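You operate a simulated robot arm through the tools that you are given. There is no shell and no other tool. Be economical: measure what you need, move in short steps, check, and stop when the job is done.

You run a simulated robot arm. Do the job below in one go: nothing can be reset, and whatever is moved stays where it is left.

JOB
Put things in order on the top of the small pine table. At the end: the green travel bottle is on the brown keepsake box; the brown cedar block from the top of the small pine table stands where the green travel bottle stood; the yellow balm pad stands where the pink wrapped soap stood; the pink wrapped soap stands where the brown cedar block stood; whatever was shut is shut again. Leave all else as you found it, and nothing knocked over.

The check looks at the end state, three seconds after you hand in, the way a careful person would. Anything else that was tipped, shoved, dropped, spilled or broken makes it a failure.

ROBOT AND FRAMES
A 7-joint arm with a two-finger parallel gripper, fixed in place. Base frame: the origin is at the foot of the arm, x ahead of it, y to its left, z up; the work surface is at about z = 750. Readings come in mm, rad, newtons and seconds.
With the tool pointing down near the work surface it reaches from about 200 to 680 mm from the base axis. Its first joint turns from -1.152 to 1.152 rad. Payload 2.4 kg.
The TCP is the grasp point between the finger pads, 30 mm short of the fingertips. In the tool frame z runs along the fingers and y along their closing line. Largest opening 94 mm; finger width 28, thickness 10; the body of the gripper, 50 by 96 mm, starts 55 mm behind the TCP.
Orientation is that of the tool frame in the base frame, as a unit quaternion [x, y, z, w]. With the fingers straight down and closing along the base's y, the tool's x points along the base's -x, its y along +y and its z along -z.

CONTROLS
- The arm moves only by the tool play_rows. Its argument "targets" is a list of rows, each a list of 7 numbers: the turn, a rotation vector about the tool's x, y, z in degrees, then the shift along the tool's x, y, z in mm, then the gripper command, from -1 (fully open) to 1 (shut), values between in proportion. In form: [[ax, ay, az, x, y, z, fingers], ...]. A call has 1 to 10 rows; each row shifts and turns the commanded pose from where the row before left it, along the tool's axes as they then stand. Each row takes 0.2 s and may step no farther than 50 mm and 0.15 rad from the row before; otherwise, or with a gripper value out of range, the whole call is refused. A pose out of reach is approached as far as the arm can. The call stops where the force on the tool passes 40 N (or 10 N more than at its start, if that is more) or the arm is blocked; 0.2 s more then pass. Each finger travels about 153 mm/s and halts on what it meets, pressing with about 27 N; the grip force reading is that of the motor and also rises with nothing between the fingers. The clock runs only during rows and for 0.2 s after the last one: add rows that do not move to give the fingers time. It gives the time, the measured TCP pose, the force on the tool (base axes), the opening and the grip force at its end, in the units of the frame above (readings bear some noise), and new pictures: "show" is both (left out), scene, wrist or none.
- Cameras (640 x 400 px; columns grow to the right, rows downward): "scene" is fixed at [45, 494.3, 1426.7]; the picture's right is [-0.58, -0.82, 0.00], its down [-0.60, 0.42, -0.68] and it looks along [0.56, -0.39, -0.73] (base axes); focal length 288 px, centre (320, 200). "wrist" rides on the gripper at [-37, 0, -58] in the tool frame; the picture's right is [0.00, -1.00, 0.00], its down [0.97, 0.00, -0.24] and it looks along [0.24, 0.00, 0.97] (tool axes); focal length 218 px, centre (320, 200).
- probe_pixels(camera, pixels): there is no depth. For up to 12 entries [column, row, z] of the newest picture of that camera ("zoom" is the newest enlarged one), the place [x, y] in the base frame at which the ray of that pixel passes the height z, good to about 2 mm. It takes no simulated time.
- enlarge(camera, box): a new picture of the part [left, top, right, bottom] of that camera's present view, enlarged. It takes no simulated time.
- close_job(): hands the job in; it is judged then, once.

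Work in short steps. Measure before you move; look again where a grasp or a placing could have gone wrong, and mend it. You have 80 turns and 120 pictures in all, those below and enlarged ones among them. Open the gripper and draw the arm clear of the work before you hand the job in, unless the task says otherwise; then end with one line.

The tools are called after ">>>" by a JSON object that holds its "op" and its "data". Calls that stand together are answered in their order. play_rows: Moves the arm, as the interface text tells. Its arguments: {"type":"object","properties":{"targets":{"type":"array"},"show":{"type":"string","enum":["both","scene","wrist","none"]}},"required":["targets"]} The other tools are called the same way: probe_pixels (camera, pixels) gives the place at which the rays of pixels pass given heights; enlarge (camera, box) takes an enlarged picture of a part of a camera's view; close_job () hands the job in.

At the start:

```text
time_s: 0.0
ee_pos: [404.8, 34.0, 1133.6]
tool_rot: [0.0, 1.0, 0.0, 0.0]
ft_force: [0.6, -0.9, 1.7]
width: 93.8
grasp_force: 0.1
```

scene: 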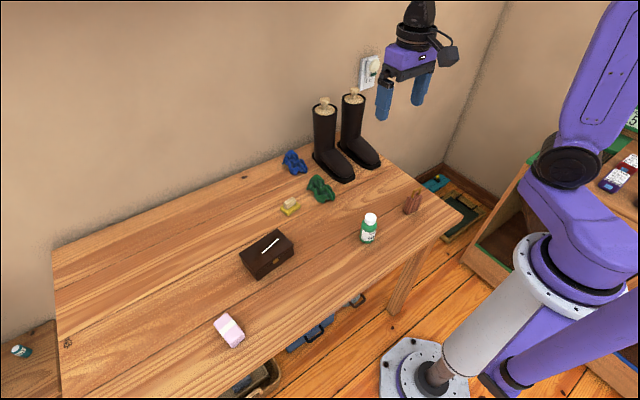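
wrist: 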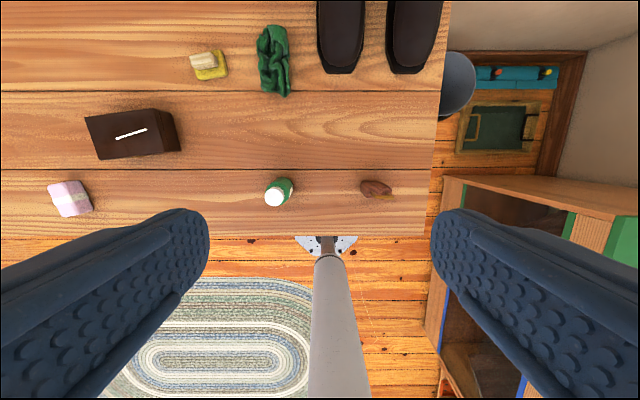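

I'll start by enlarging the table area in both cameras to identify the objects: the bottle (369,228), the cedar block (412,203), the soap (229,330), the pad (290,206) and the box (267,255).

>>> {"op": "enlarge", "data": {"camera": "scene", "box": [200, 160, 460, 360]}}

>>> {"op": "enlarge", "data": {"camera": "wrist", "box": [30, 20, 450, 240]}}

```text
2.00 times, centred on (330, 260) of scene
```

zoom: 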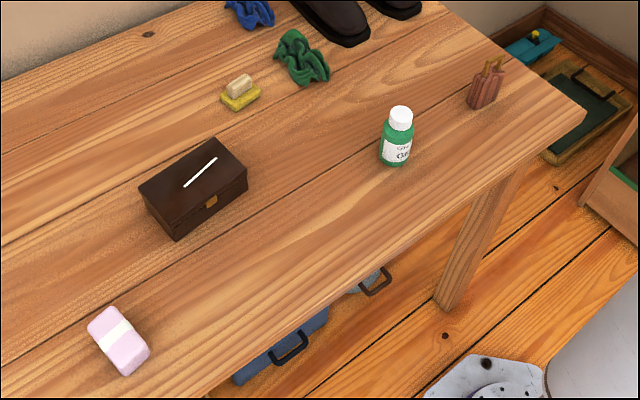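

```text
1.52 times, centred on (240, 130) of wrist
```

zoom: 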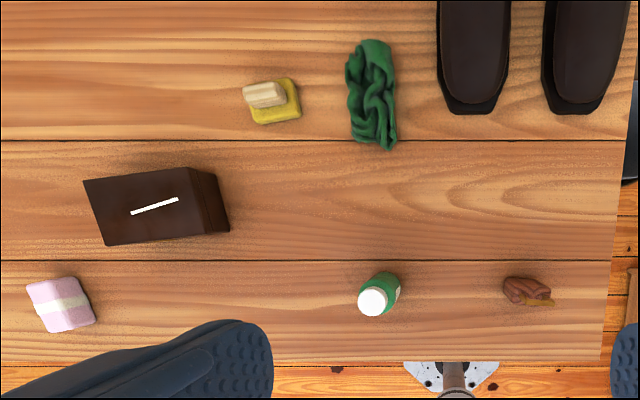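

I need locations, so I'll probe the objects' base and top pixels in the enlarged wrist view.

>>> {"op": "probe_pixels", "data": {"camera": "zoom", "pixels": [[372, 301, 830], [388, 285, 750], [528, 292, 750], [528, 292, 790], [62, 304, 775], [270, 103, 760], [83, 181, 810], [190, 168, 810], [208, 233, 810], [105, 245, 810], [612, 360, 750], [372, 150, 750]]}}

>>> {"op": "probe_pixels", "data": {"camera": "scene", "pixels": [[368, 241, 750], [371, 217, 830], [411, 211, 750], [411, 195, 790], [230, 340, 750], [290, 210, 755], [290, 200, 775], [239, 252, 810], [278, 230, 810], [294, 246, 810], [257, 267, 810], [259, 280, 750]]}}

```text
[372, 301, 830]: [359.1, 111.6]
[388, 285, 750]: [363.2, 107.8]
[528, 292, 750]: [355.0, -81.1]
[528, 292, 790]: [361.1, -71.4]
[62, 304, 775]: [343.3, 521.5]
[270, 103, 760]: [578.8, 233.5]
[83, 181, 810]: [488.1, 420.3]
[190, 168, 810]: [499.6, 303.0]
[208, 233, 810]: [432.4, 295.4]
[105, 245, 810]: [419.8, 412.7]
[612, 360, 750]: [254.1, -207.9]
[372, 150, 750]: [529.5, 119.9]
```

```text
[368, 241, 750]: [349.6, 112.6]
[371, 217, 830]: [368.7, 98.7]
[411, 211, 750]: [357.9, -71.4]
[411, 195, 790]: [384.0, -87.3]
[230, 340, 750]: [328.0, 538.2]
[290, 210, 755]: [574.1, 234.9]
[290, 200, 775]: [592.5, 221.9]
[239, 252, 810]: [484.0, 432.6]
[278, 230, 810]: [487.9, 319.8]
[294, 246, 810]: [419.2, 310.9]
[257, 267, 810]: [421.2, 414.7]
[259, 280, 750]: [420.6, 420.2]
```

The probes agree: bottle ≈(360,110), block ≈(358,-75), soap ≈(335,527), pad ≈(577,233), and the box top centre is ≈(455,360) at z≈805. I'll descend above the bottle for a closer look.

>>> {"op": "play_rows", "data": {"targets": [[0, 0, 0, 11, 19, 43, -1], [0, 0, 0, 11, 19, 43, -1], [0, 0, 0, 11, 19, 43, -1], [0, 0, 0, 11, 19, 43, -1]], "show": "both"}}

```text
time_s: 1.0
ee_pos: [362.2, 111.0, 961.3]
tool_rot: [0.001, 1.0, 0.0, 0.0]
ft_force: [-0.7, 0.1, 0.1]
width: 94.1
grasp_force: 0.0
```

scene: 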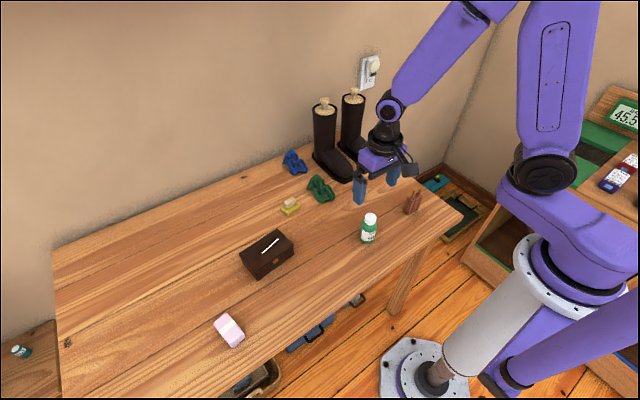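
wrist: 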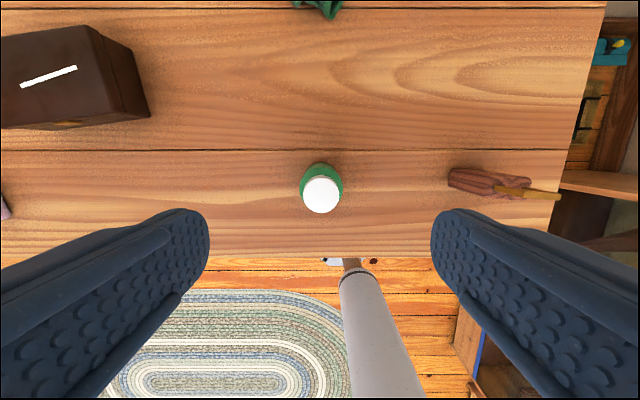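

The bottle cap is at (321,195) in the wrist view. I'll probe the cap and base and enlarge the cedar block.

>>> {"op": "probe_pixels", "data": {"camera": "wrist", "pixels": [[321, 195, 830], [303, 195, 830], [339, 195, 830], [321, 165, 750], [300, 185, 805], [343, 185, 805], [449, 177, 750], [532, 183, 800], [560, 196, 800], [560, 196, 820]]}}

>>> {"op": "enlarge", "data": {"camera": "wrist", "box": [430, 140, 580, 234]}}

>>> {"op": "enlarge", "data": {"camera": "scene", "box": [350, 170, 446, 250]}}

```text
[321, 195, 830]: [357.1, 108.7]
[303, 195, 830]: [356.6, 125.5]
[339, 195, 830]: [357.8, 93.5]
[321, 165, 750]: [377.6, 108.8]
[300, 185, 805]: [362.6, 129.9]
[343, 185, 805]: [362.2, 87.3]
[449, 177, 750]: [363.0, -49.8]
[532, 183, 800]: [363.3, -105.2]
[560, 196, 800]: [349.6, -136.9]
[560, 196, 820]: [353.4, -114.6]
```

```text
4.26 times, centred on (505, 187) of wrist
```

zoom: 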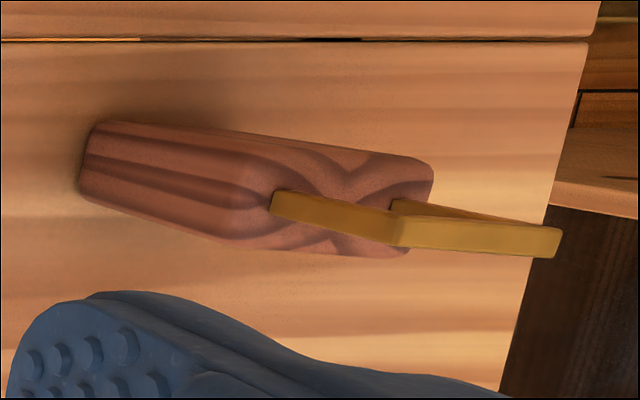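

```text
5.00 times, centred on (398, 210) of scene
```

zoom: 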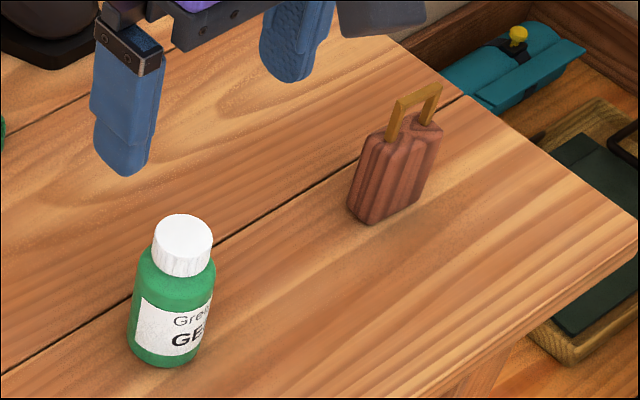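

The block is a cedar block with a handle loop, and the bottle is about 43 mm wide with its cap top at z≈845 and its axis at (360.5,109). I'll descend to TCP z≈803, which keeps the gripper body clear of the cap, and then close.

>>> {"op": "play_rows", "data": {"targets": [[0, 0, 0, 1.7, -2.3, 39.5, -1], [0, 0, 0, 0, 0, 39.5, -1], [0, 0, 0, 0, 0, 39.5, -1], [0, 0, 0, 0, 0, 39.5, -1], [0, 0, 0, 0, 0, 0, -1]], "show": "both"}}

```text
time_s: 2.2
ee_pos: [360.5, 109.2, 802.5]
tool_rot: [0.0, 1.0, 0.0, 0.001]
ft_force: [-0.5, -0.3, -0.5]
width: 94.1
grasp_force: 0.1
```

scene: 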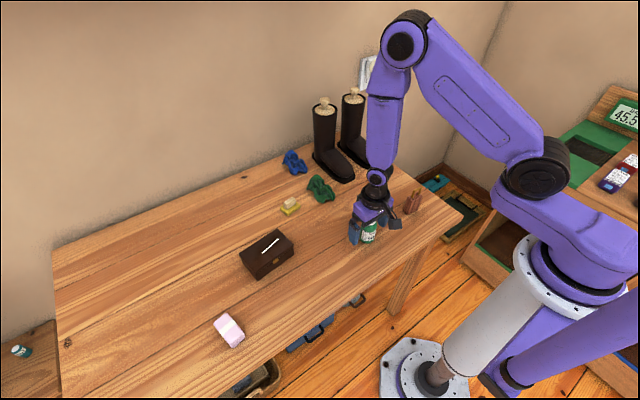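
wrist: 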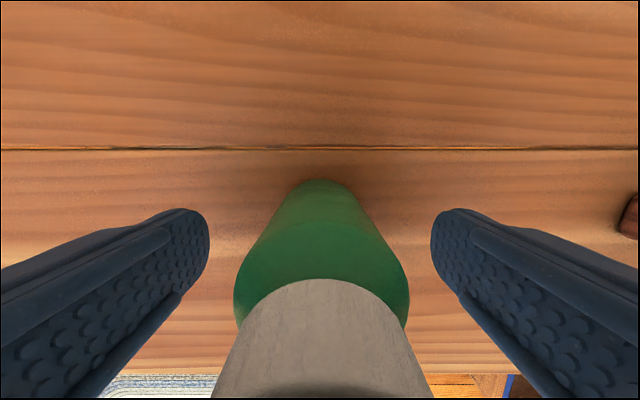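

The bottle at column 322 is centred between the fingers. I'll record its base edge and close the gripper.

>>> {"op": "probe_pixels", "data": {"camera": "wrist", "pixels": [[324, 179, 750], [325, 183, 754]]}}

>>> {"op": "play_rows", "data": {"targets": [[0, 0, 0, 0, 0, 0, 0.3], [0, 0, 0, 0, 0, 0, 1], [0, 0, 0, 0, 0, 0, 1]], "show": "none"}}

```text
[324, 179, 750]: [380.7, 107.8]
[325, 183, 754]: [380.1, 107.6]
```

```text
time_s: 3.0
ee_pos: [358.7, 110.5, 803.0]
tool_rot: [0.0, 1.0, 0.0, 0.0]
ft_force: [-0.5, 0.7, 0.9]
width: 41.3
grasp_force: 27.4
```

The grip is good at 41.3 mm, so the bottle's spot is (360,108.5). Triangulating both views puts the box top at z≈800, centred at ≈(460,367). I'll lift and carry the bottle over the box.

>>> {"op": "play_rows", "data": {"targets": [[0, 0, 0, 0, 0, -30, 1], [0, 0, 0, 0, 0, -45, 1], [0, 0, 0, 0, 0, -45, 1], [0, 0, 0, -16.6, 43, 0, 1], [0, 0, 0, -16.6, 43, 0, 1], [0, 0, 0, -16.6, 43, 0, 1], [0, 0, 0, -16.6, 43, 0, 1], [0, 0, 0, -16.6, 43, 0, 1], [0, 0, 0, -16.6, 43, 0, 1], [0, 0, 0, 0, 0, 0, 1]], "show": "both"}}

```text
time_s: 5.2
ee_pos: [457.6, 365.5, 923.5]
tool_rot: [0.001, 1.0, 0.0, 0.0]
ft_force: [-0.3, 1.0, -1.7]
width: 41.3
grasp_force: 26.7
```

scene: 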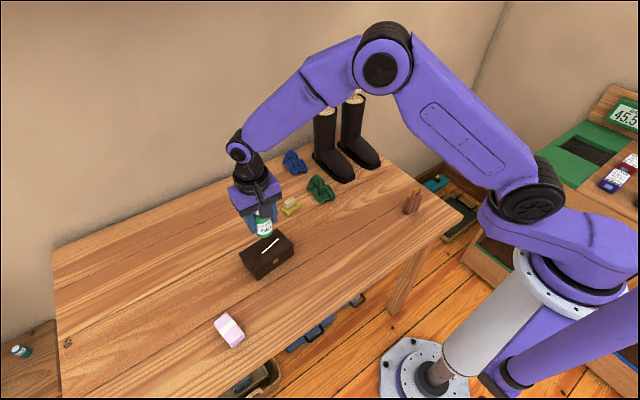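
wrist: 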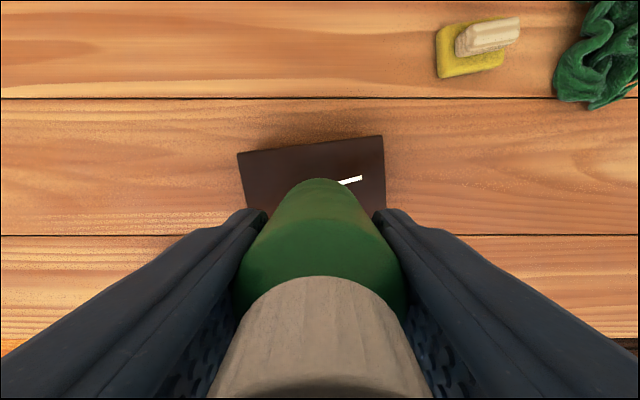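

The box's far corners are visible at (238,155) and (383,136). I'll probe them to check the centring and enlarge the yellow pad.

>>> {"op": "probe_pixels", "data": {"camera": "wrist", "pixels": [[238, 154, 800], [383, 136, 800], [386, 190, 800], [362, 178, 800], [436, 28, 755], [500, 20, 755], [504, 65, 755], [440, 78, 755], [455, 52, 770], [520, 30, 770]]}}

>>> {"op": "enlarge", "data": {"camera": "wrist", "box": [400, 0, 560, 100]}}

>>> {"op": "enlarge", "data": {"camera": "scene", "box": [220, 180, 316, 290]}}

```text
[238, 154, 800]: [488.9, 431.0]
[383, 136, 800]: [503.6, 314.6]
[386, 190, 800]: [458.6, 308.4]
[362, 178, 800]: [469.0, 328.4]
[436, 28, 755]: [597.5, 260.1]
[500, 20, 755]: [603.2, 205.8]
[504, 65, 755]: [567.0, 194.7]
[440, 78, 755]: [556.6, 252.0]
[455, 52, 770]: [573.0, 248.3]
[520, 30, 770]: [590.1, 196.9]
```

```text
4.00 times, centred on (480, 50) of wrist
```

zoom: 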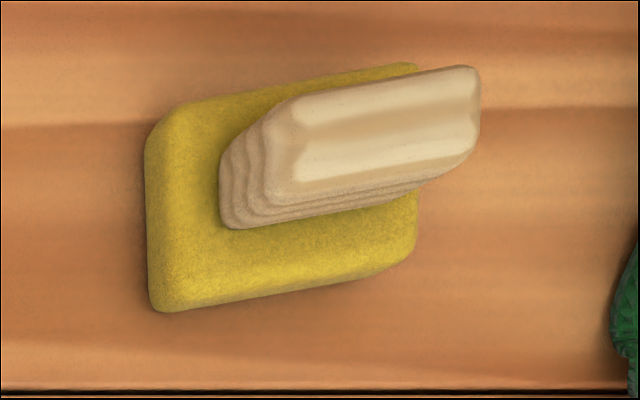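

```text
3.64 times, centred on (268, 235) of scene
```

zoom: 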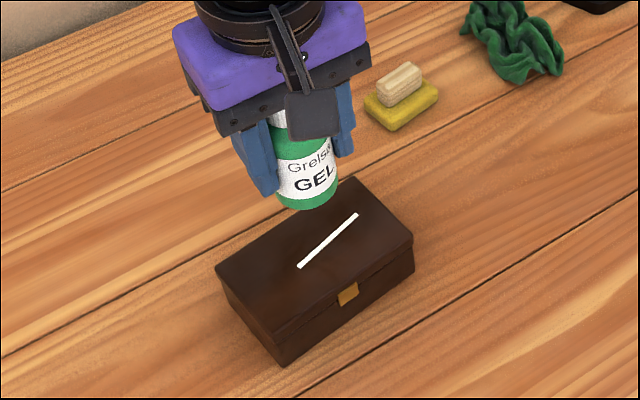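

The box top is centred at ≈(461,368), so the bottle is over the middle, and the wooden grip is clearly part of the pad. I'll lower to just above the box.

>>> {"op": "play_rows", "data": {"targets": [[0, 0, 0, -1, 1, 30, 1], [0, 0, 0, 0, 0, 25, 1], [0, 0, 0, 0, 0, 8, 1], [0, 0, 0, 0, 0, 0, 1]], "show": "scene"}}

>>> {"op": "enlarge", "data": {"camera": "scene", "box": [220, 180, 316, 290]}}

```text
time_s: 6.2
ee_pos: [459.0, 365.8, 858.7]
tool_rot: [0.0, 1.0, 0.0, 0.0]
ft_force: [0.0, 0.2, -0.8]
width: 40.9
grasp_force: 27.0
```

scene: 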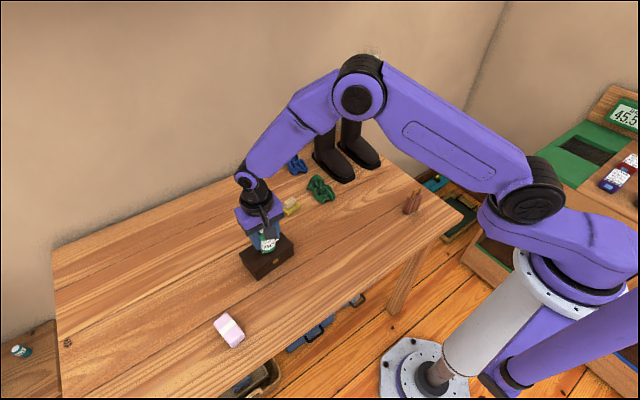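

```text
3.64 times, centred on (268, 235) of scene
```

zoom: 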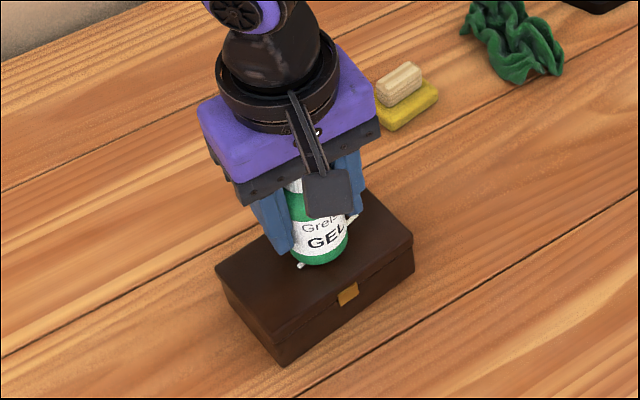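

The bottle is just above the box top and well centred, with no contact yet (force ≈0). I'll lower in 1.5 mm steps and watch the force.

>>> {"op": "play_rows", "data": {"targets": [[0, 0, 0, 0, 0, 1.5, 1], [0, 0, 0, 0, 0, 1.5, 1], [0, 0, 0, 0, 0, 0, 1]], "show": "none"}}

```text
time_s: 7.0
ee_pos: [458.3, 366.0, 855.6]
tool_rot: [0.0, 1.0, 0.001, 0.0]
ft_force: [-0.9, -0.4, -1.1]
width: 41.0
grasp_force: 27.0
```

There's still no contact, so I'll keep lowering.

>>> {"op": "play_rows", "data": {"targets": [[0, 0, 0, 0, 0, 1.5, 1], [0, 0, 0, 0, 0, 1.5, 1], [0, 0, 0, 0, 0, 0, 1]], "show": "none"}}

```text
time_s: 7.8
ee_pos: [457.5, 366.8, 854.7]
tool_rot: [0.0, 1.0, 0.0, -0.001]
ft_force: [-0.2, -0.5, -0.8]
width: 41.1
grasp_force: 27.1
```

The force is still flat, so I'll take it down a little more.

>>> {"op": "play_rows", "data": {"targets": [[0, 0, 0, 0, 0, 1.5, 1], [0, 0, 0, 0, 0, 0, 1]], "show": "scene"}}

>>> {"op": "enlarge", "data": {"camera": "scene", "box": [230, 200, 306, 290]}}

```text
time_s: 8.4
ee_pos: [459.0, 367.0, 852.4]
tool_rot: [0.0, 1.0, 0.0, 0.0]
ft_force: [-2.0, -2.0, 8.1]
width: 41.0
grasp_force: 27.3
```

scene: 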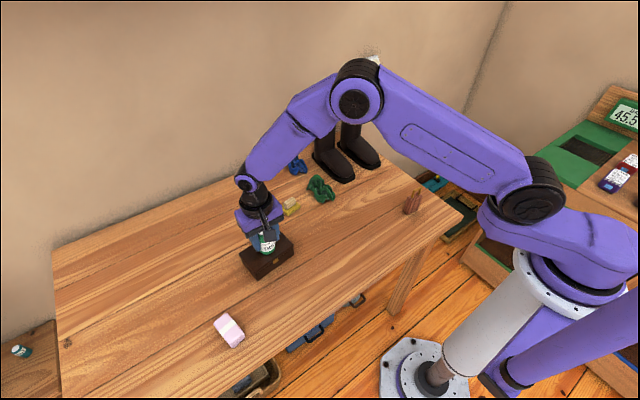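

```text
4.44 times, centred on (268, 245) of scene
```

zoom: 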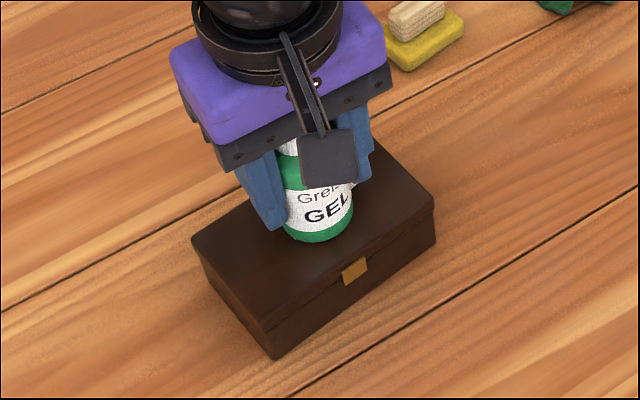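

Contact is made at 8 N and the bottle rests on the box. I'll release and rise straight up.

>>> {"op": "play_rows", "data": {"targets": [[0, 0, 0, 0, 0, 0, 0], [0, 0, 0, 0, 0, 0, -0.5], [0, 0, 0, 0, 0, 0, -1], [0, 0, 0, 0, 0, -30, -1], [0, 0, 0, 0, 0, -45, -1], [0, 0, 0, 0, 0, -45, -1]], "show": "both"}}

```text
time_s: 9.8
ee_pos: [460.9, 367.8, 974.4]
tool_rot: [0.0, 1.0, 0.0, 0.0]
ft_force: [-0.2, -0.1, -0.1]
width: 94.1
grasp_force: 0.0
```

scene: 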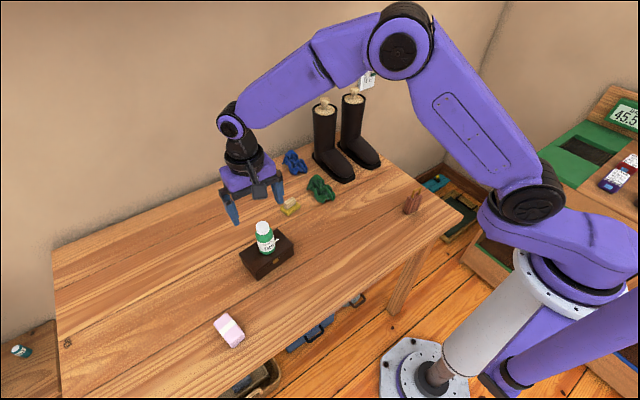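
wrist: 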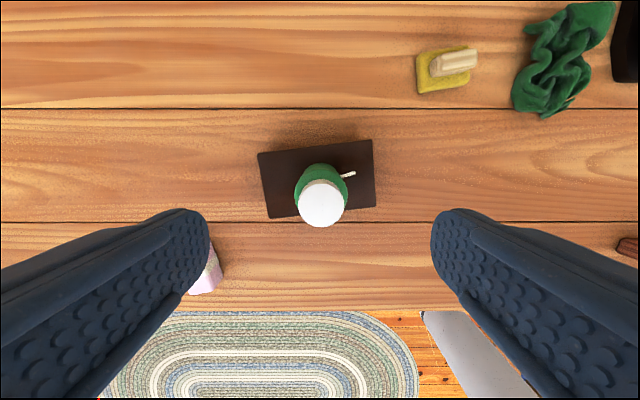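

The bottle stands upright on the box. I'll travel at height to above the cedar block.

>>> {"op": "play_rows", "data": {"targets": [[0, 0, 0, 10, -44.3, 0, -1], [0, 0, 0, 10, -44.3, 0, -1], [0, 0, 0, 10, -44.3, 0, -1], [0, 0, 0, 10, -44.3, 0, -1], [0, 0, 0, 10, -44.3, 0, -1], [0, 0, 0, 10, -44.3, 0, -1], [0, 0, 0, 10, -44.3, 0, -1], [0, 0, 0, 10, -44.3, 0, -1], [0, 0, 0, 10, -44.3, 0, -1], [0, 0, 0, 10, -44.3, 0, -1]], "show": "both"}}

>>> {"op": "enlarge", "data": {"camera": "wrist", "box": [240, 120, 400, 220]}}

>>> {"op": "enlarge", "data": {"camera": "scene", "box": [380, 180, 444, 220]}}

```text
time_s: 12.0
ee_pos: [360.5, -79.7, 975.0]
tool_rot: [0.0, 1.0, 0.0, 0.0]
ft_force: [-0.3, 0.0, 0.1]
width: 93.9
grasp_force: 0.0
```

scene: 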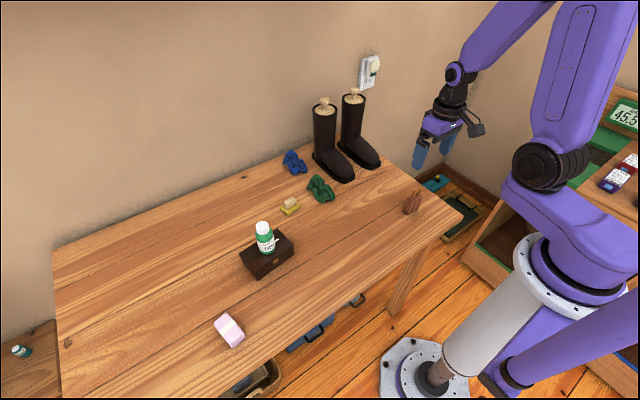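
wrist: 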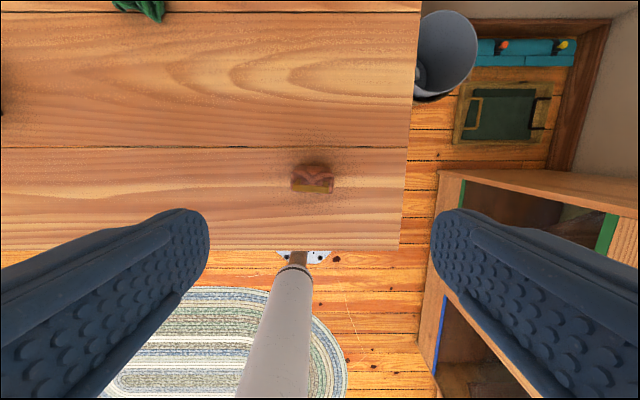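

```text
4.00 times, centred on (320, 170) of wrist
```

zoom: 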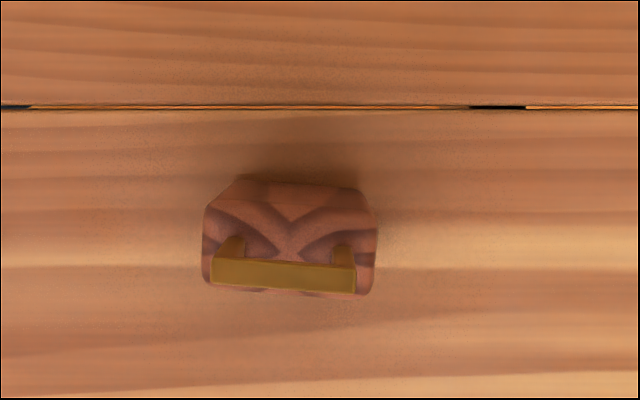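

```text
10.00 times, centred on (412, 200) of scene
```

zoom: 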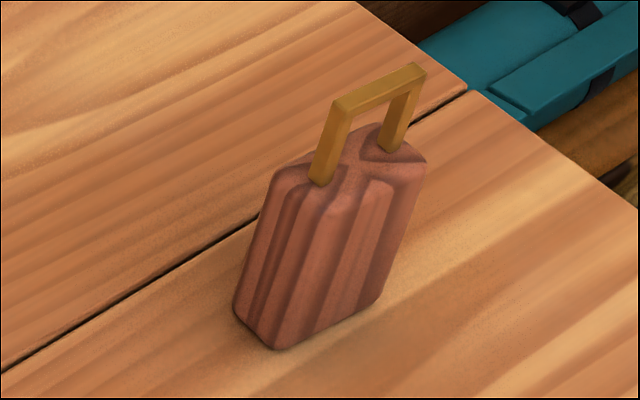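

The block's long axis is roughly along y. I'll probe its corners in both views to get its height and centre.

>>> {"op": "probe_pixels", "data": {"camera": "scene", "pixels": [[407.5, 215, 750], [417.8, 210, 750], [403.5, 210.8, 750], [417.8, 188.8, 840], [417.8, 188.8, 820], [413.6, 190, 830], [421.8, 187, 830]]}}

>>> {"op": "probe_pixels", "data": {"camera": "wrist", "pixels": [[311, 189.5, 840], [311, 189.5, 820], [293, 190, 830], [329, 192, 830], [330, 167.5, 800], [298, 164.5, 800], [291, 190, 800], [333, 192.5, 800]]}}

```text
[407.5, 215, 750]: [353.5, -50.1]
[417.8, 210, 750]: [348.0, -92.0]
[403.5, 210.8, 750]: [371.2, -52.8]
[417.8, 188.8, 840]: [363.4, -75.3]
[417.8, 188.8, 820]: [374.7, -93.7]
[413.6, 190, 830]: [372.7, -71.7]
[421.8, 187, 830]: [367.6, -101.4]
```

```text
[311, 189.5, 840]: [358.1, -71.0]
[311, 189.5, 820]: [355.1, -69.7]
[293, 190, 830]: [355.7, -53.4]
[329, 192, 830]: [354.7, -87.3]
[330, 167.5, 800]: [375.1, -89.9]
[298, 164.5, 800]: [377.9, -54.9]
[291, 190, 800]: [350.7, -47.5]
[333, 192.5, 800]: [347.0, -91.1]
```

The handle top is at z≈845, the block's centre is ≈(360,-71.5), and the body is ~42 mm long with a yaw of ≈5.5°. I'll align the yaw and descend part way to verify.

>>> {"op": "play_rows", "data": {"targets": [[0, 0, 5.5, 0, 0, 0, -1], [0, 0, 0, 0, 3.5, 40, -1], [0, 0, 0, 0, 0, 40, -1], [0, 0, 0, 0, 0, 0, -1], [0, 0, 0, 0, 0, 0, -1]], "show": "wrist"}}

```text
time_s: 13.2
ee_pos: [360.6, -72.7, 892.8]
tool_rot: [0.048, 0.999, 0.0, 0.0]
ft_force: [-0.2, -0.1, -0.9]
width: 94.0
grasp_force: 0.1
```

wrist: 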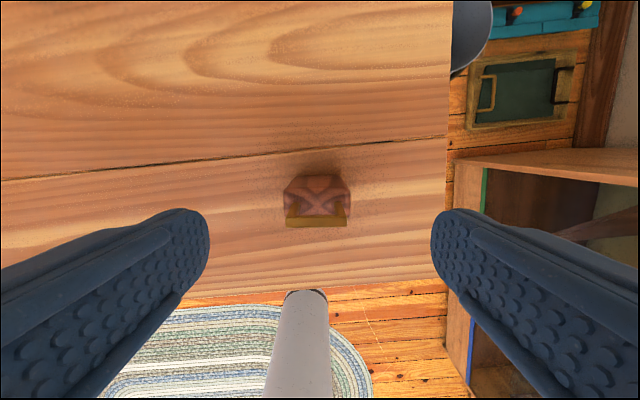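

The block is now level and centred in the wrist view (handle at (316,222)). I'll descend to z≈796 and close gently.

>>> {"op": "play_rows", "data": {"targets": [[0, 0, 0, 0, 1, 40, -1], [0, 0, 0, 0, 0, 40, -1], [0, 0, 0, 0, 0, 16, -1], [0, 0, 0, 0, 0, 0, -1]], "show": "wrist"}}

```text
time_s: 14.2
ee_pos: [359.1, -73.6, 796.5]
tool_rot: [0.048, 0.999, 0.0, 0.001]
ft_force: [0.2, 1.0, 0.0]
width: 94.1
grasp_force: 0.1
```

wrist: 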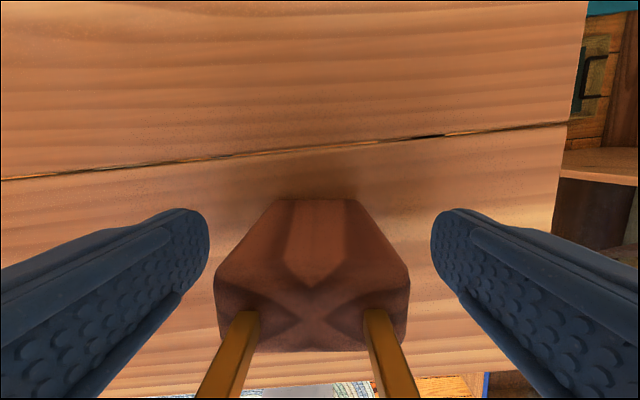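

The block is centred at column ~313. I'll record its rear bottom edge and close on it.

>>> {"op": "probe_pixels", "data": {"camera": "wrist", "pixels": [[278, 199, 750], [355, 199, 750]]}}

>>> {"op": "play_rows", "data": {"targets": [[0, 0, 0, 0, 0, 0, 0], [0, 0, 0, 0, 0, 0, 0.4], [0, 0, 0, 0, 0, 0, 1], [0, 0, 0, 0, 0, 0, 1]], "show": "wrist"}}

```text
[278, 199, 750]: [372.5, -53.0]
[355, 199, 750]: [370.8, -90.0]
```

```text
time_s: 15.2
ee_pos: [357.9, -71.0, 796.3]
tool_rot: [0.048, 0.999, 0.001, 0.0]
ft_force: [-0.6, -0.9, -0.1]
width: 48.8
grasp_force: 27.3
```

wrist: 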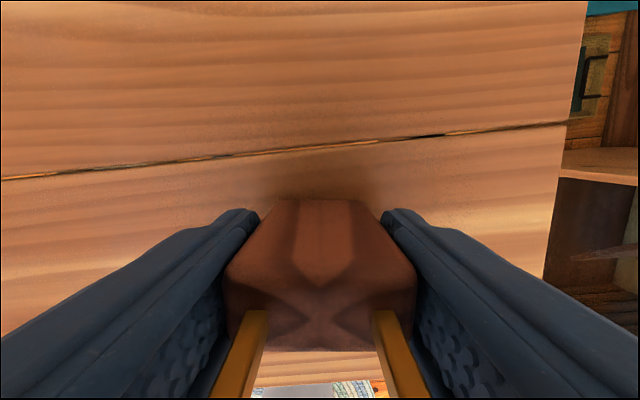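

The grip is solid at 48.8 mm, and the block's spot is ≈(360.5,-72). I'll lift, square the yaw and carry it to the bottle's old spot (360,108.5).

>>> {"op": "play_rows", "data": {"targets": [[0, 0, 0, 0, 0, -30, 1], [0, 0, 0, 0, 0, -40, 1], [0, 0, -5.5, 0, 0, 0, 1], [0, 0, 0, 0, 45, 0, 1], [0, 0, 0, 0, 45, 0, 1], [0, 0, 0, 0, 45, 0, 1], [0, 0, 0, 0, 45, 0, 1], [0, 0, 0, 0, 0, 40, 1], [0, 0, 0, 0, 0, 0, 1], [0, 0, 0, 0, 0, 0, 1]], "show": "both"}}

```text
time_s: 17.4
ee_pos: [360.9, 108.5, 823.1]
tool_rot: [0.0, 1.0, 0.0, 0.0]
ft_force: [-0.2, -0.6, -0.9]
width: 48.5
grasp_force: 26.8
```

scene: 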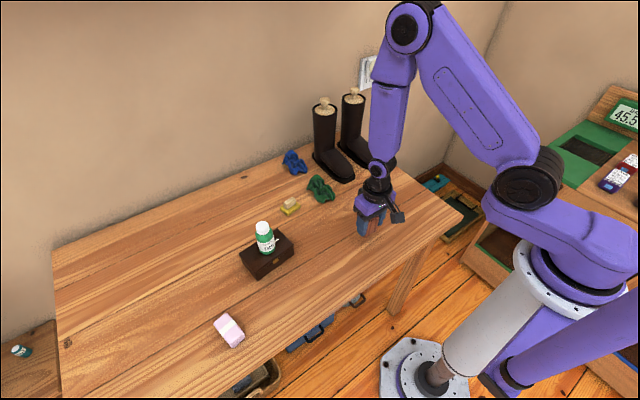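
wrist: 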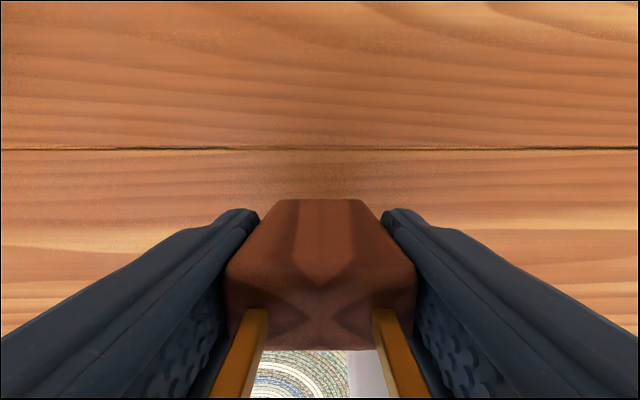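

It's held upright over (360,108.5), about 29 mm up. I'll lower it near the table and then settle it in small steps.

>>> {"op": "play_rows", "data": {"targets": [[0, 0, 0, 0, 0, 20, 1], [0, 0, 0, 0, 0, 6, 1], [0, 0, 0, 0, 0, 1.5, 1], [0, 0, 0, 0, 0, 1.5, 1], [0, 0, 0, 0, 0, 0, 1]], "show": "none"}}

```text
time_s: 18.6
ee_pos: [361.5, 107.5, 797.6]
tool_rot: [0.0, 1.0, 0.0, -0.001]
ft_force: [-1.2, 0.0, -1.0]
width: 48.6
grasp_force: 27.0
```

No contact yet, so I'll take one more small step down.

>>> {"op": "play_rows", "data": {"targets": [[0, 0, 0, 0, 0, 1.2, 1], [0, 0, 0, 0, 0, 0, 1]], "show": "none"}}

```text
time_s: 19.2
ee_pos: [358.8, 108.3, 797.0]
tool_rot: [0.001, 1.0, 0.0, 0.0]
ft_force: [-1.4, -1.4, 24.3]
width: 48.7
grasp_force: 27.2
```

Contact at 24 N means it is on the table. I'll ease up a hair, open and rise.

>>> {"op": "play_rows", "data": {"targets": [[0, 0, 0, 0, 0, -0.8, 1], [0, 0, 0, 0, 0, 0, -0.2], [0, 0, 0, 0, 0, 0, -0.6], [0, 0, 0, 0, 0, 0, -1], [0, 0, 0, 0, 0, -40, -1], [0, 0, 0, 0, 0, -45, -1], [0, 0, 0, 0, 0, -45, -1], [0, 0, 0, 0, 0, -45, -1]], "show": "both"}}

```text
time_s: 21.0
ee_pos: [358.4, 108.2, 972.5]
tool_rot: [0.001, 1.0, 0.0, 0.0]
ft_force: [-0.7, 0.4, -0.4]
width: 94.1
grasp_force: 0.0
```

scene: 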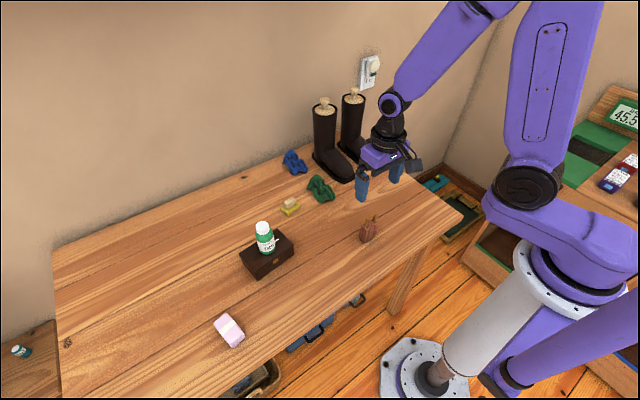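
wrist: 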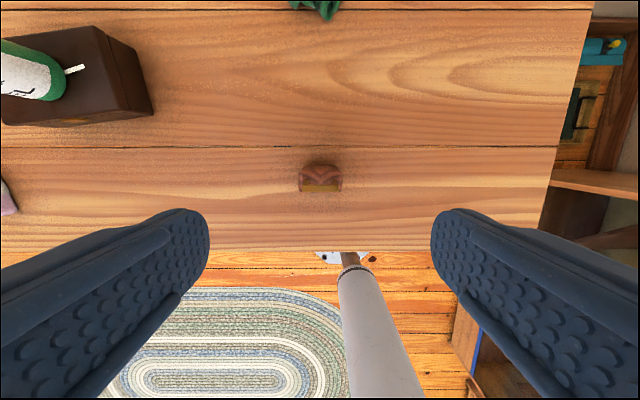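

The block stands upright at (320,177). Next I'll move above the pink soap.

>>> {"op": "play_rows", "data": {"targets": [[0, 0, 0, 2.5, 41.5, 0, -1], [0, 0, 0, 2.5, 41.5, 0, -1], [0, 0, 0, 2.5, 41.5, 0, -1], [0, 0, 0, 2.5, 41.5, 0, -1], [0, 0, 0, 2.5, 41.5, 0, -1], [0, 0, 0, 2.5, 41.5, 0, -1], [0, 0, 0, 2.5, 41.5, 0, -1], [0, 0, 0, 2.5, 41.5, 0, -1], [0, 0, 0, 2.5, 41.5, 0, -1], [0, 0, 0, 2.5, 41.5, 0, -1]], "show": "none"}}

>>> {"op": "play_rows", "data": {"targets": [[0, 0, 0, 0, 0, 0, -1]], "show": "both"}}

>>> {"op": "enlarge", "data": {"camera": "wrist", "box": [240, 120, 400, 220]}}

>>> {"op": "enlarge", "data": {"camera": "scene", "box": [190, 300, 270, 360]}}

```text
time_s: 23.2
ee_pos: [337.1, 522.0, 971.9]
tool_rot: [0.0, 1.0, 0.001, 0.0]
ft_force: [1.1, 0.6, 0.4]
width: 94.2
grasp_force: 0.1
```

```text
time_s: 23.6
ee_pos: [336.3, 521.7, 972.7]
tool_rot: [0.002, 1.0, 0.0, 0.0]
ft_force: [-0.1, -0.4, -0.7]
width: 94.2
grasp_force: 0.0
```

scene: 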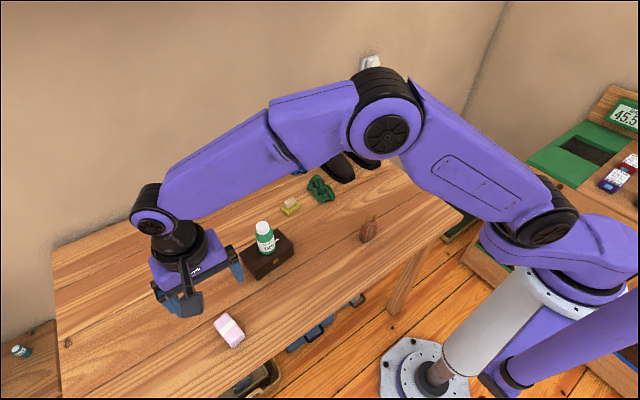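
wrist: 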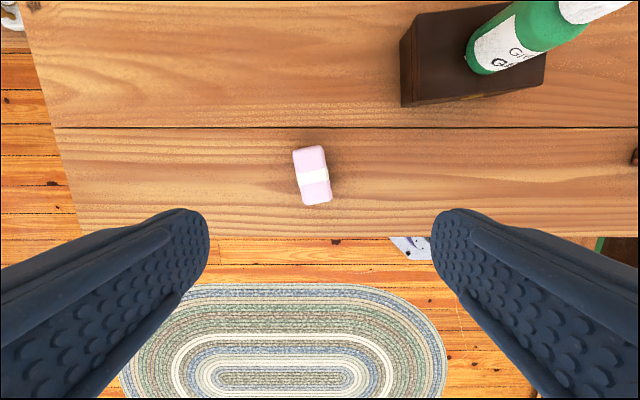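

```text
4.00 times, centred on (320, 170) of wrist
```

zoom: 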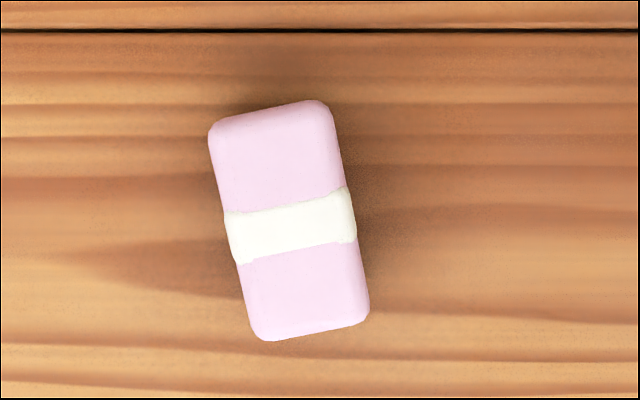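

```text
6.67 times, centred on (230, 330) of scene
```

zoom: 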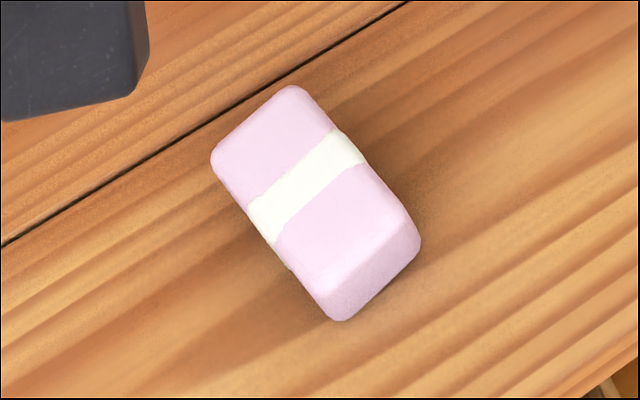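

The soap is at wrist (312,175), ~33 mm wide with a yaw of ≈11°. I'll probe its centre and corners from both views.

>>> {"op": "probe_pixels", "data": {"camera": "wrist", "pixels": [[312.3, 175, 775], [312.3, 175, 765], [292, 152, 775], [322.5, 146, 775], [332.5, 199, 775], [304, 204, 775]]}}

>>> {"op": "probe_pixels", "data": {"camera": "zoom", "pixels": [[310, 193, 775], [310, 193, 765], [340, 320, 752], [418, 255, 752], [322, 285, 775], [412, 215, 775]]}}

```text
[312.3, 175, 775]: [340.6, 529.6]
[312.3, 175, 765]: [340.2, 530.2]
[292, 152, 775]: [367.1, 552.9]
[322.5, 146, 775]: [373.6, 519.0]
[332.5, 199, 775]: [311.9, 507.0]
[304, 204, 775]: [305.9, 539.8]
```

```text
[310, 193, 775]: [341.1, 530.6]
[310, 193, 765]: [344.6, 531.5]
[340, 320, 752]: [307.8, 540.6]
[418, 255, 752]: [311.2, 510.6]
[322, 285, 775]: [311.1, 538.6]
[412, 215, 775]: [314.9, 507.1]
```

The soap is centred at ≈(340.5,530) with its top at z≈775. I'll shift over it, yaw 11° and descend to a checking height.

>>> {"op": "play_rows", "data": {"targets": [[0, 0, 0, -4, 8, 0, -1], [0, 0, -5.5, 0, 0, 30, -1], [0, 0, -5.5, 0, 0, 30, -1], [0, 0, 0, 0, 0, 40, -1], [0, 0, 0, 0, 0, 0, -1]], "show": "wrist"}}

```text
time_s: 24.8
ee_pos: [340.4, 531.6, 871.2]
tool_rot: [-0.096, 0.995, 0.0, 0.0]
ft_force: [0.3, 0.2, -0.3]
width: 93.8
grasp_force: 0.0
```

wrist: 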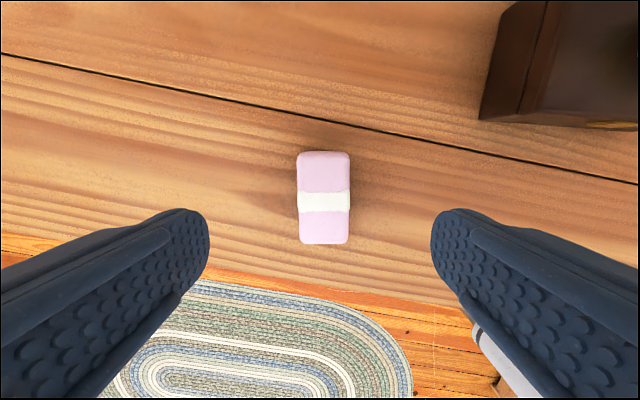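

The soap is aligned and nearly centred at (323,198). I'll descend to z≈784 and close.

>>> {"op": "play_rows", "data": {"targets": [[0, 0, 0, 0, -1.5, 40, -1], [0, 0, 0, 0, 0, 35, -1], [0, 0, 0, 0, 0, 12, -1], [0, 0, 0, 0, 0, 0, -1]], "show": "wrist"}}

```text
time_s: 25.8
ee_pos: [338.2, 531.7, 784.5]
tool_rot: [-0.096, 0.995, 0.0, 0.001]
ft_force: [0.4, 0.4, 0.2]
width: 94.0
grasp_force: 0.1
```

wrist: 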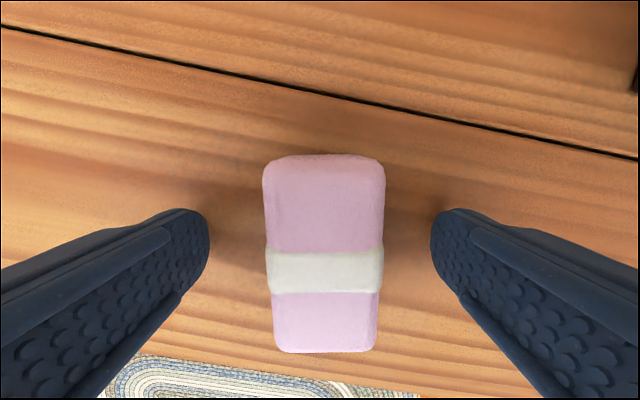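

The soap's centre (323,250) coincides with the grasp point, so I'll close on it.

>>> {"op": "play_rows", "data": {"targets": [[0, 0, 0, 0, 0, 0, 0], [0, 0, 0, 0, 0, 0, 0.4], [0, 0, 0, 0, 0, 0, 1], [0, 0, 0, 0, 0, 0, 1], [0, 0, 0, 0, 0, -30, 1], [0, 0, 0, 0, 0, 0, 1]], "show": "both"}}

```text
time_s: 27.2
ee_pos: [341.5, 530.8, 814.9]
tool_rot: [-0.096, 0.995, 0.0, 0.0]
ft_force: [0.1, 0.9, -0.7]
width: 39.8
grasp_force: 27.1
```

scene: 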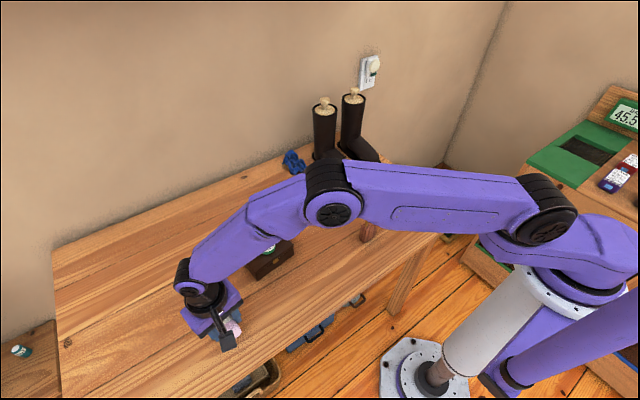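
wrist: 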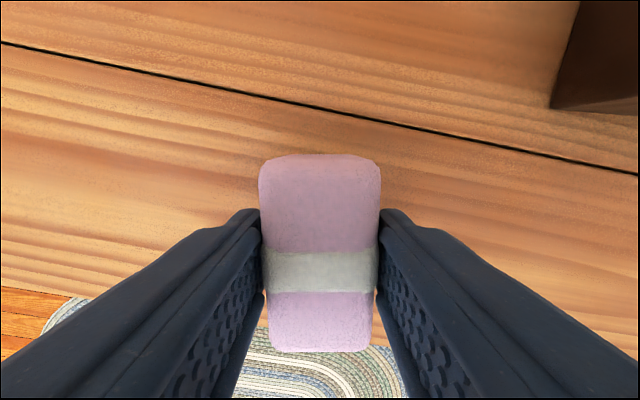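

The soap is held at 39.8 mm. I'll lift to ~z 975 while squaring the yaw, then travel toward the block's old spot.

>>> {"op": "play_rows", "data": {"targets": [[0, 0, 0, 0, 0, -40, 1], [0, 0, 0, 0, 0, -40, 1], [0, 0, 5.5, 0, 0, -40, 1], [0, 0, 5.5, 0, 0, -40, 1], [0, 0, 0, 0, 0, 0, 1]], "show": "none"}}

>>> {"op": "play_rows", "data": {"targets": [[0, 0, 0, -1.4, -43, 0, 1], [0, 0, 0, -1.4, -43, 0, 1], [0, 0, 0, -1.4, -43, 0, 1], [0, 0, 0, -1.4, -43, 0, 1], [0, 0, 0, -1.4, -43, 0, 1], [0, 0, 0, -1.4, -43, 0, 1], [0, 0, 0, -1.4, -43, 0, 1], [0, 0, 0, -1.4, -43, 0, 1], [0, 0, 0, -1.4, -43, 0, 1], [0, 0, 0, -1.4, -43, 0, 1]], "show": "none"}}

>>> {"op": "play_rows", "data": {"targets": [[0, 0, 0, -1.4, -43, 0, 1], [0, 0, 0, -1.4, -43, 0, 1], [0, 0, 0, -1.4, -43, 0, 1], [0, 0, 0, -1.4, -43, 0, 1], [0, 0, 0, 0, 0, 0, 1], [0, 0, 0, 0, 0, 0, 1]], "show": "both"}}

```text
time_s: 28.4
ee_pos: [339.1, 529.2, 977.4]
tool_rot: [0.001, 1.0, 0.0, 0.0]
ft_force: [0.7, 1.7, 0.6]
width: 39.8
grasp_force: 27.4
```

```text
time_s: 30.6
ee_pos: [350.5, 97.0, 974.0]
tool_rot: [0.0, 1.0, -0.001, 0.0]
ft_force: [-0.3, 0.6, 0.2]
width: 39.9
grasp_force: 26.9
```

```text
time_s: 32.0
ee_pos: [361.1, -73.8, 973.6]
tool_rot: [0.0, 1.0, 0.0, 0.0]
ft_force: [-0.4, -0.1, -0.5]
width: 39.7
grasp_force: 26.7
```

scene: 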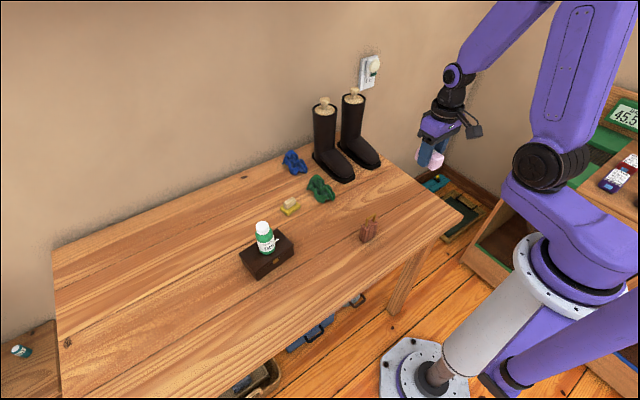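
wrist: 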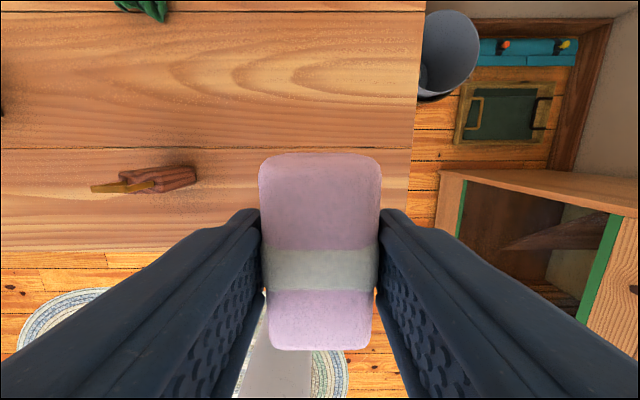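

The soap is over the block's spot at (361,-73). I'll descend to just above the table.

>>> {"op": "play_rows", "data": {"targets": [[0, 0, 0, 0, 1, 45, 1], [0, 0, 0, 0, 0, 45, 1], [0, 0, 0, 0, 0, 45, 1], [0, 0, 0, 0, 0, 40, 1], [0, 0, 0, 0, 0, 11, 1], [0, 0, 0, 0, 0, 0, 1], [0, 0, 0, 0, 0, 1.5, 1], [0, 0, 0, 0, 0, 1.5, 1], [0, 0, 0, 0, 0, 0, 1]], "show": "scene"}}

```text
time_s: 34.0
ee_pos: [360.4, -71.8, 784.7]
tool_rot: [0.001, 1.0, 0.001, 0.002]
ft_force: [2.0, -0.4, 28.4]
width: 39.5
grasp_force: 27.1
```

scene: 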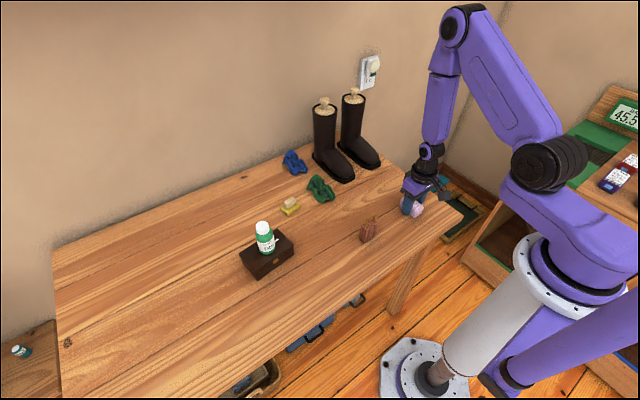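

The soap is in contact with the table (28 N). I'll ease up, open and rise.

>>> {"op": "play_rows", "data": {"targets": [[0, 0, 0, 0, 0, -1.2, 1], [0, 0, 0, 0, 0, 0, 0], [0, 0, 0, 0, 0, 0, -0.6], [0, 0, 0, 0, 0, 0, -1], [0, 0, 0, 0, 0, -40, -1], [0, 0, 0, 0, 0, -50, -1], [0, 0, 0, 0, 0, -50, -1], [0, 0, 0, 0, 0, -50, -1], [0, 0, 0, 0, 0, 0, -1]], "show": "both"}}

```text
time_s: 36.0
ee_pos: [360.0, -72.8, 979.0]
tool_rot: [0.001, 1.0, 0.001, 0.001]
ft_force: [-0.3, 1.6, 0.2]
width: 93.8
grasp_force: 0.1
```

scene: 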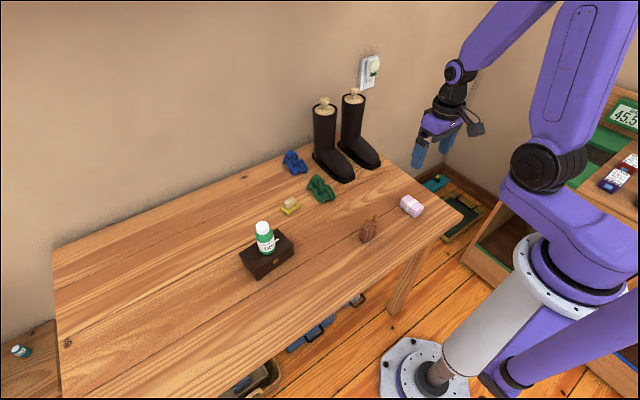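
wrist: 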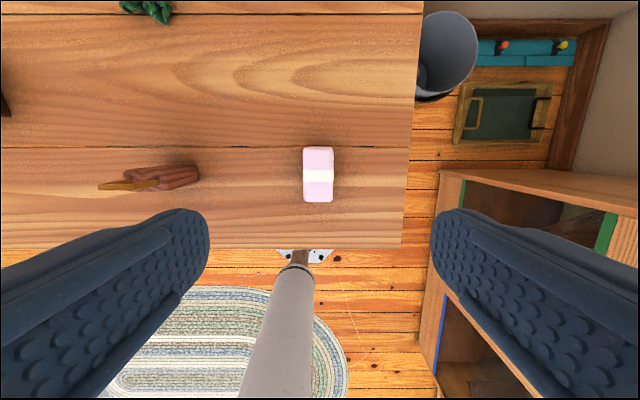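

The soap is placed. I'll travel along y first and then in x to reach above the yellow pad, which keeps the arm well away from the boots.

>>> {"op": "play_rows", "data": {"targets": [[0, 0, 0, 0, 43.6, 0, -1], [0, 0, 0, 0, 43.6, 0, -1], [0, 0, 0, 0, 43.6, 0, -1], [0, 0, 0, 0, 43.6, 0, -1], [0, 0, 0, 0, 43.6, 0, -1], [0, 0, 0, 0, 43.6, 0, -1], [0, 0, 0, 0, 43.6, 0, -1], [0, 0, 0, -40, 0, 0, -1], [0, 0, 0, -40, 0, 0, -1]], "show": "none"}}

>>> {"op": "play_rows", "data": {"targets": [[0, 0, 0, -45, 0, 0, -1], [0, 0, 0, -45, 0, 0, -1], [0, 0, 0, -45, 0, 0, -1], [0, 0, 0, 0, 0, 0, -1], [0, 0, 0, 0, 0, 0, -1]], "show": "both"}}

>>> {"op": "enlarge", "data": {"camera": "wrist", "box": [240, 120, 400, 220]}}

```text
time_s: 38.0
ee_pos: [440.4, 234.2, 978.7]
tool_rot: [0.0, 1.0, 0.0, 0.0]
ft_force: [0.1, -0.6, -0.3]
width: 93.8
grasp_force: 0.1
```

```text
time_s: 39.2
ee_pos: [578.5, 236.4, 977.7]
tool_rot: [0.0, 1.0, 0.0, -0.001]
ft_force: [0.3, -0.1, 0.4]
width: 94.0
grasp_force: 0.1
```

scene: 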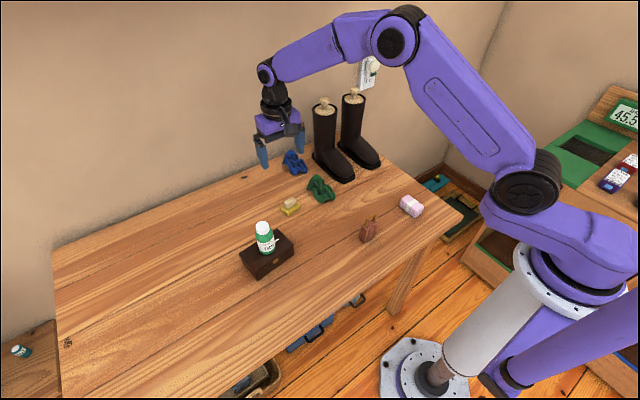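
wrist: 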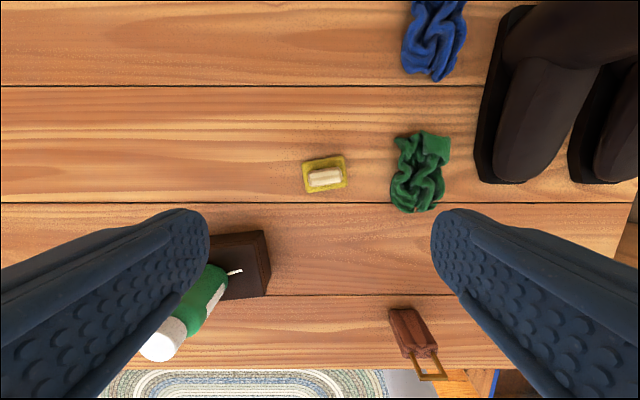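

```text
4.00 times, centred on (320, 170) of wrist
```

zoom: 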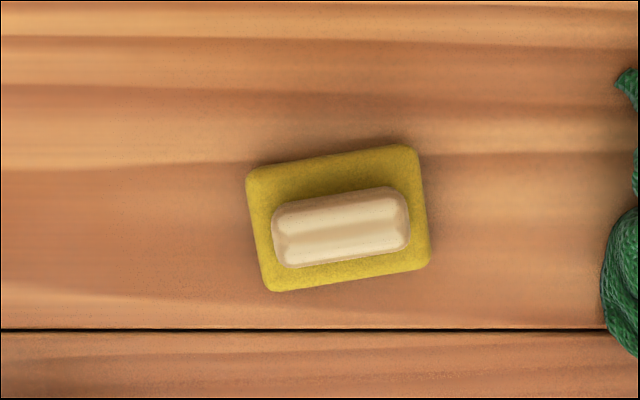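

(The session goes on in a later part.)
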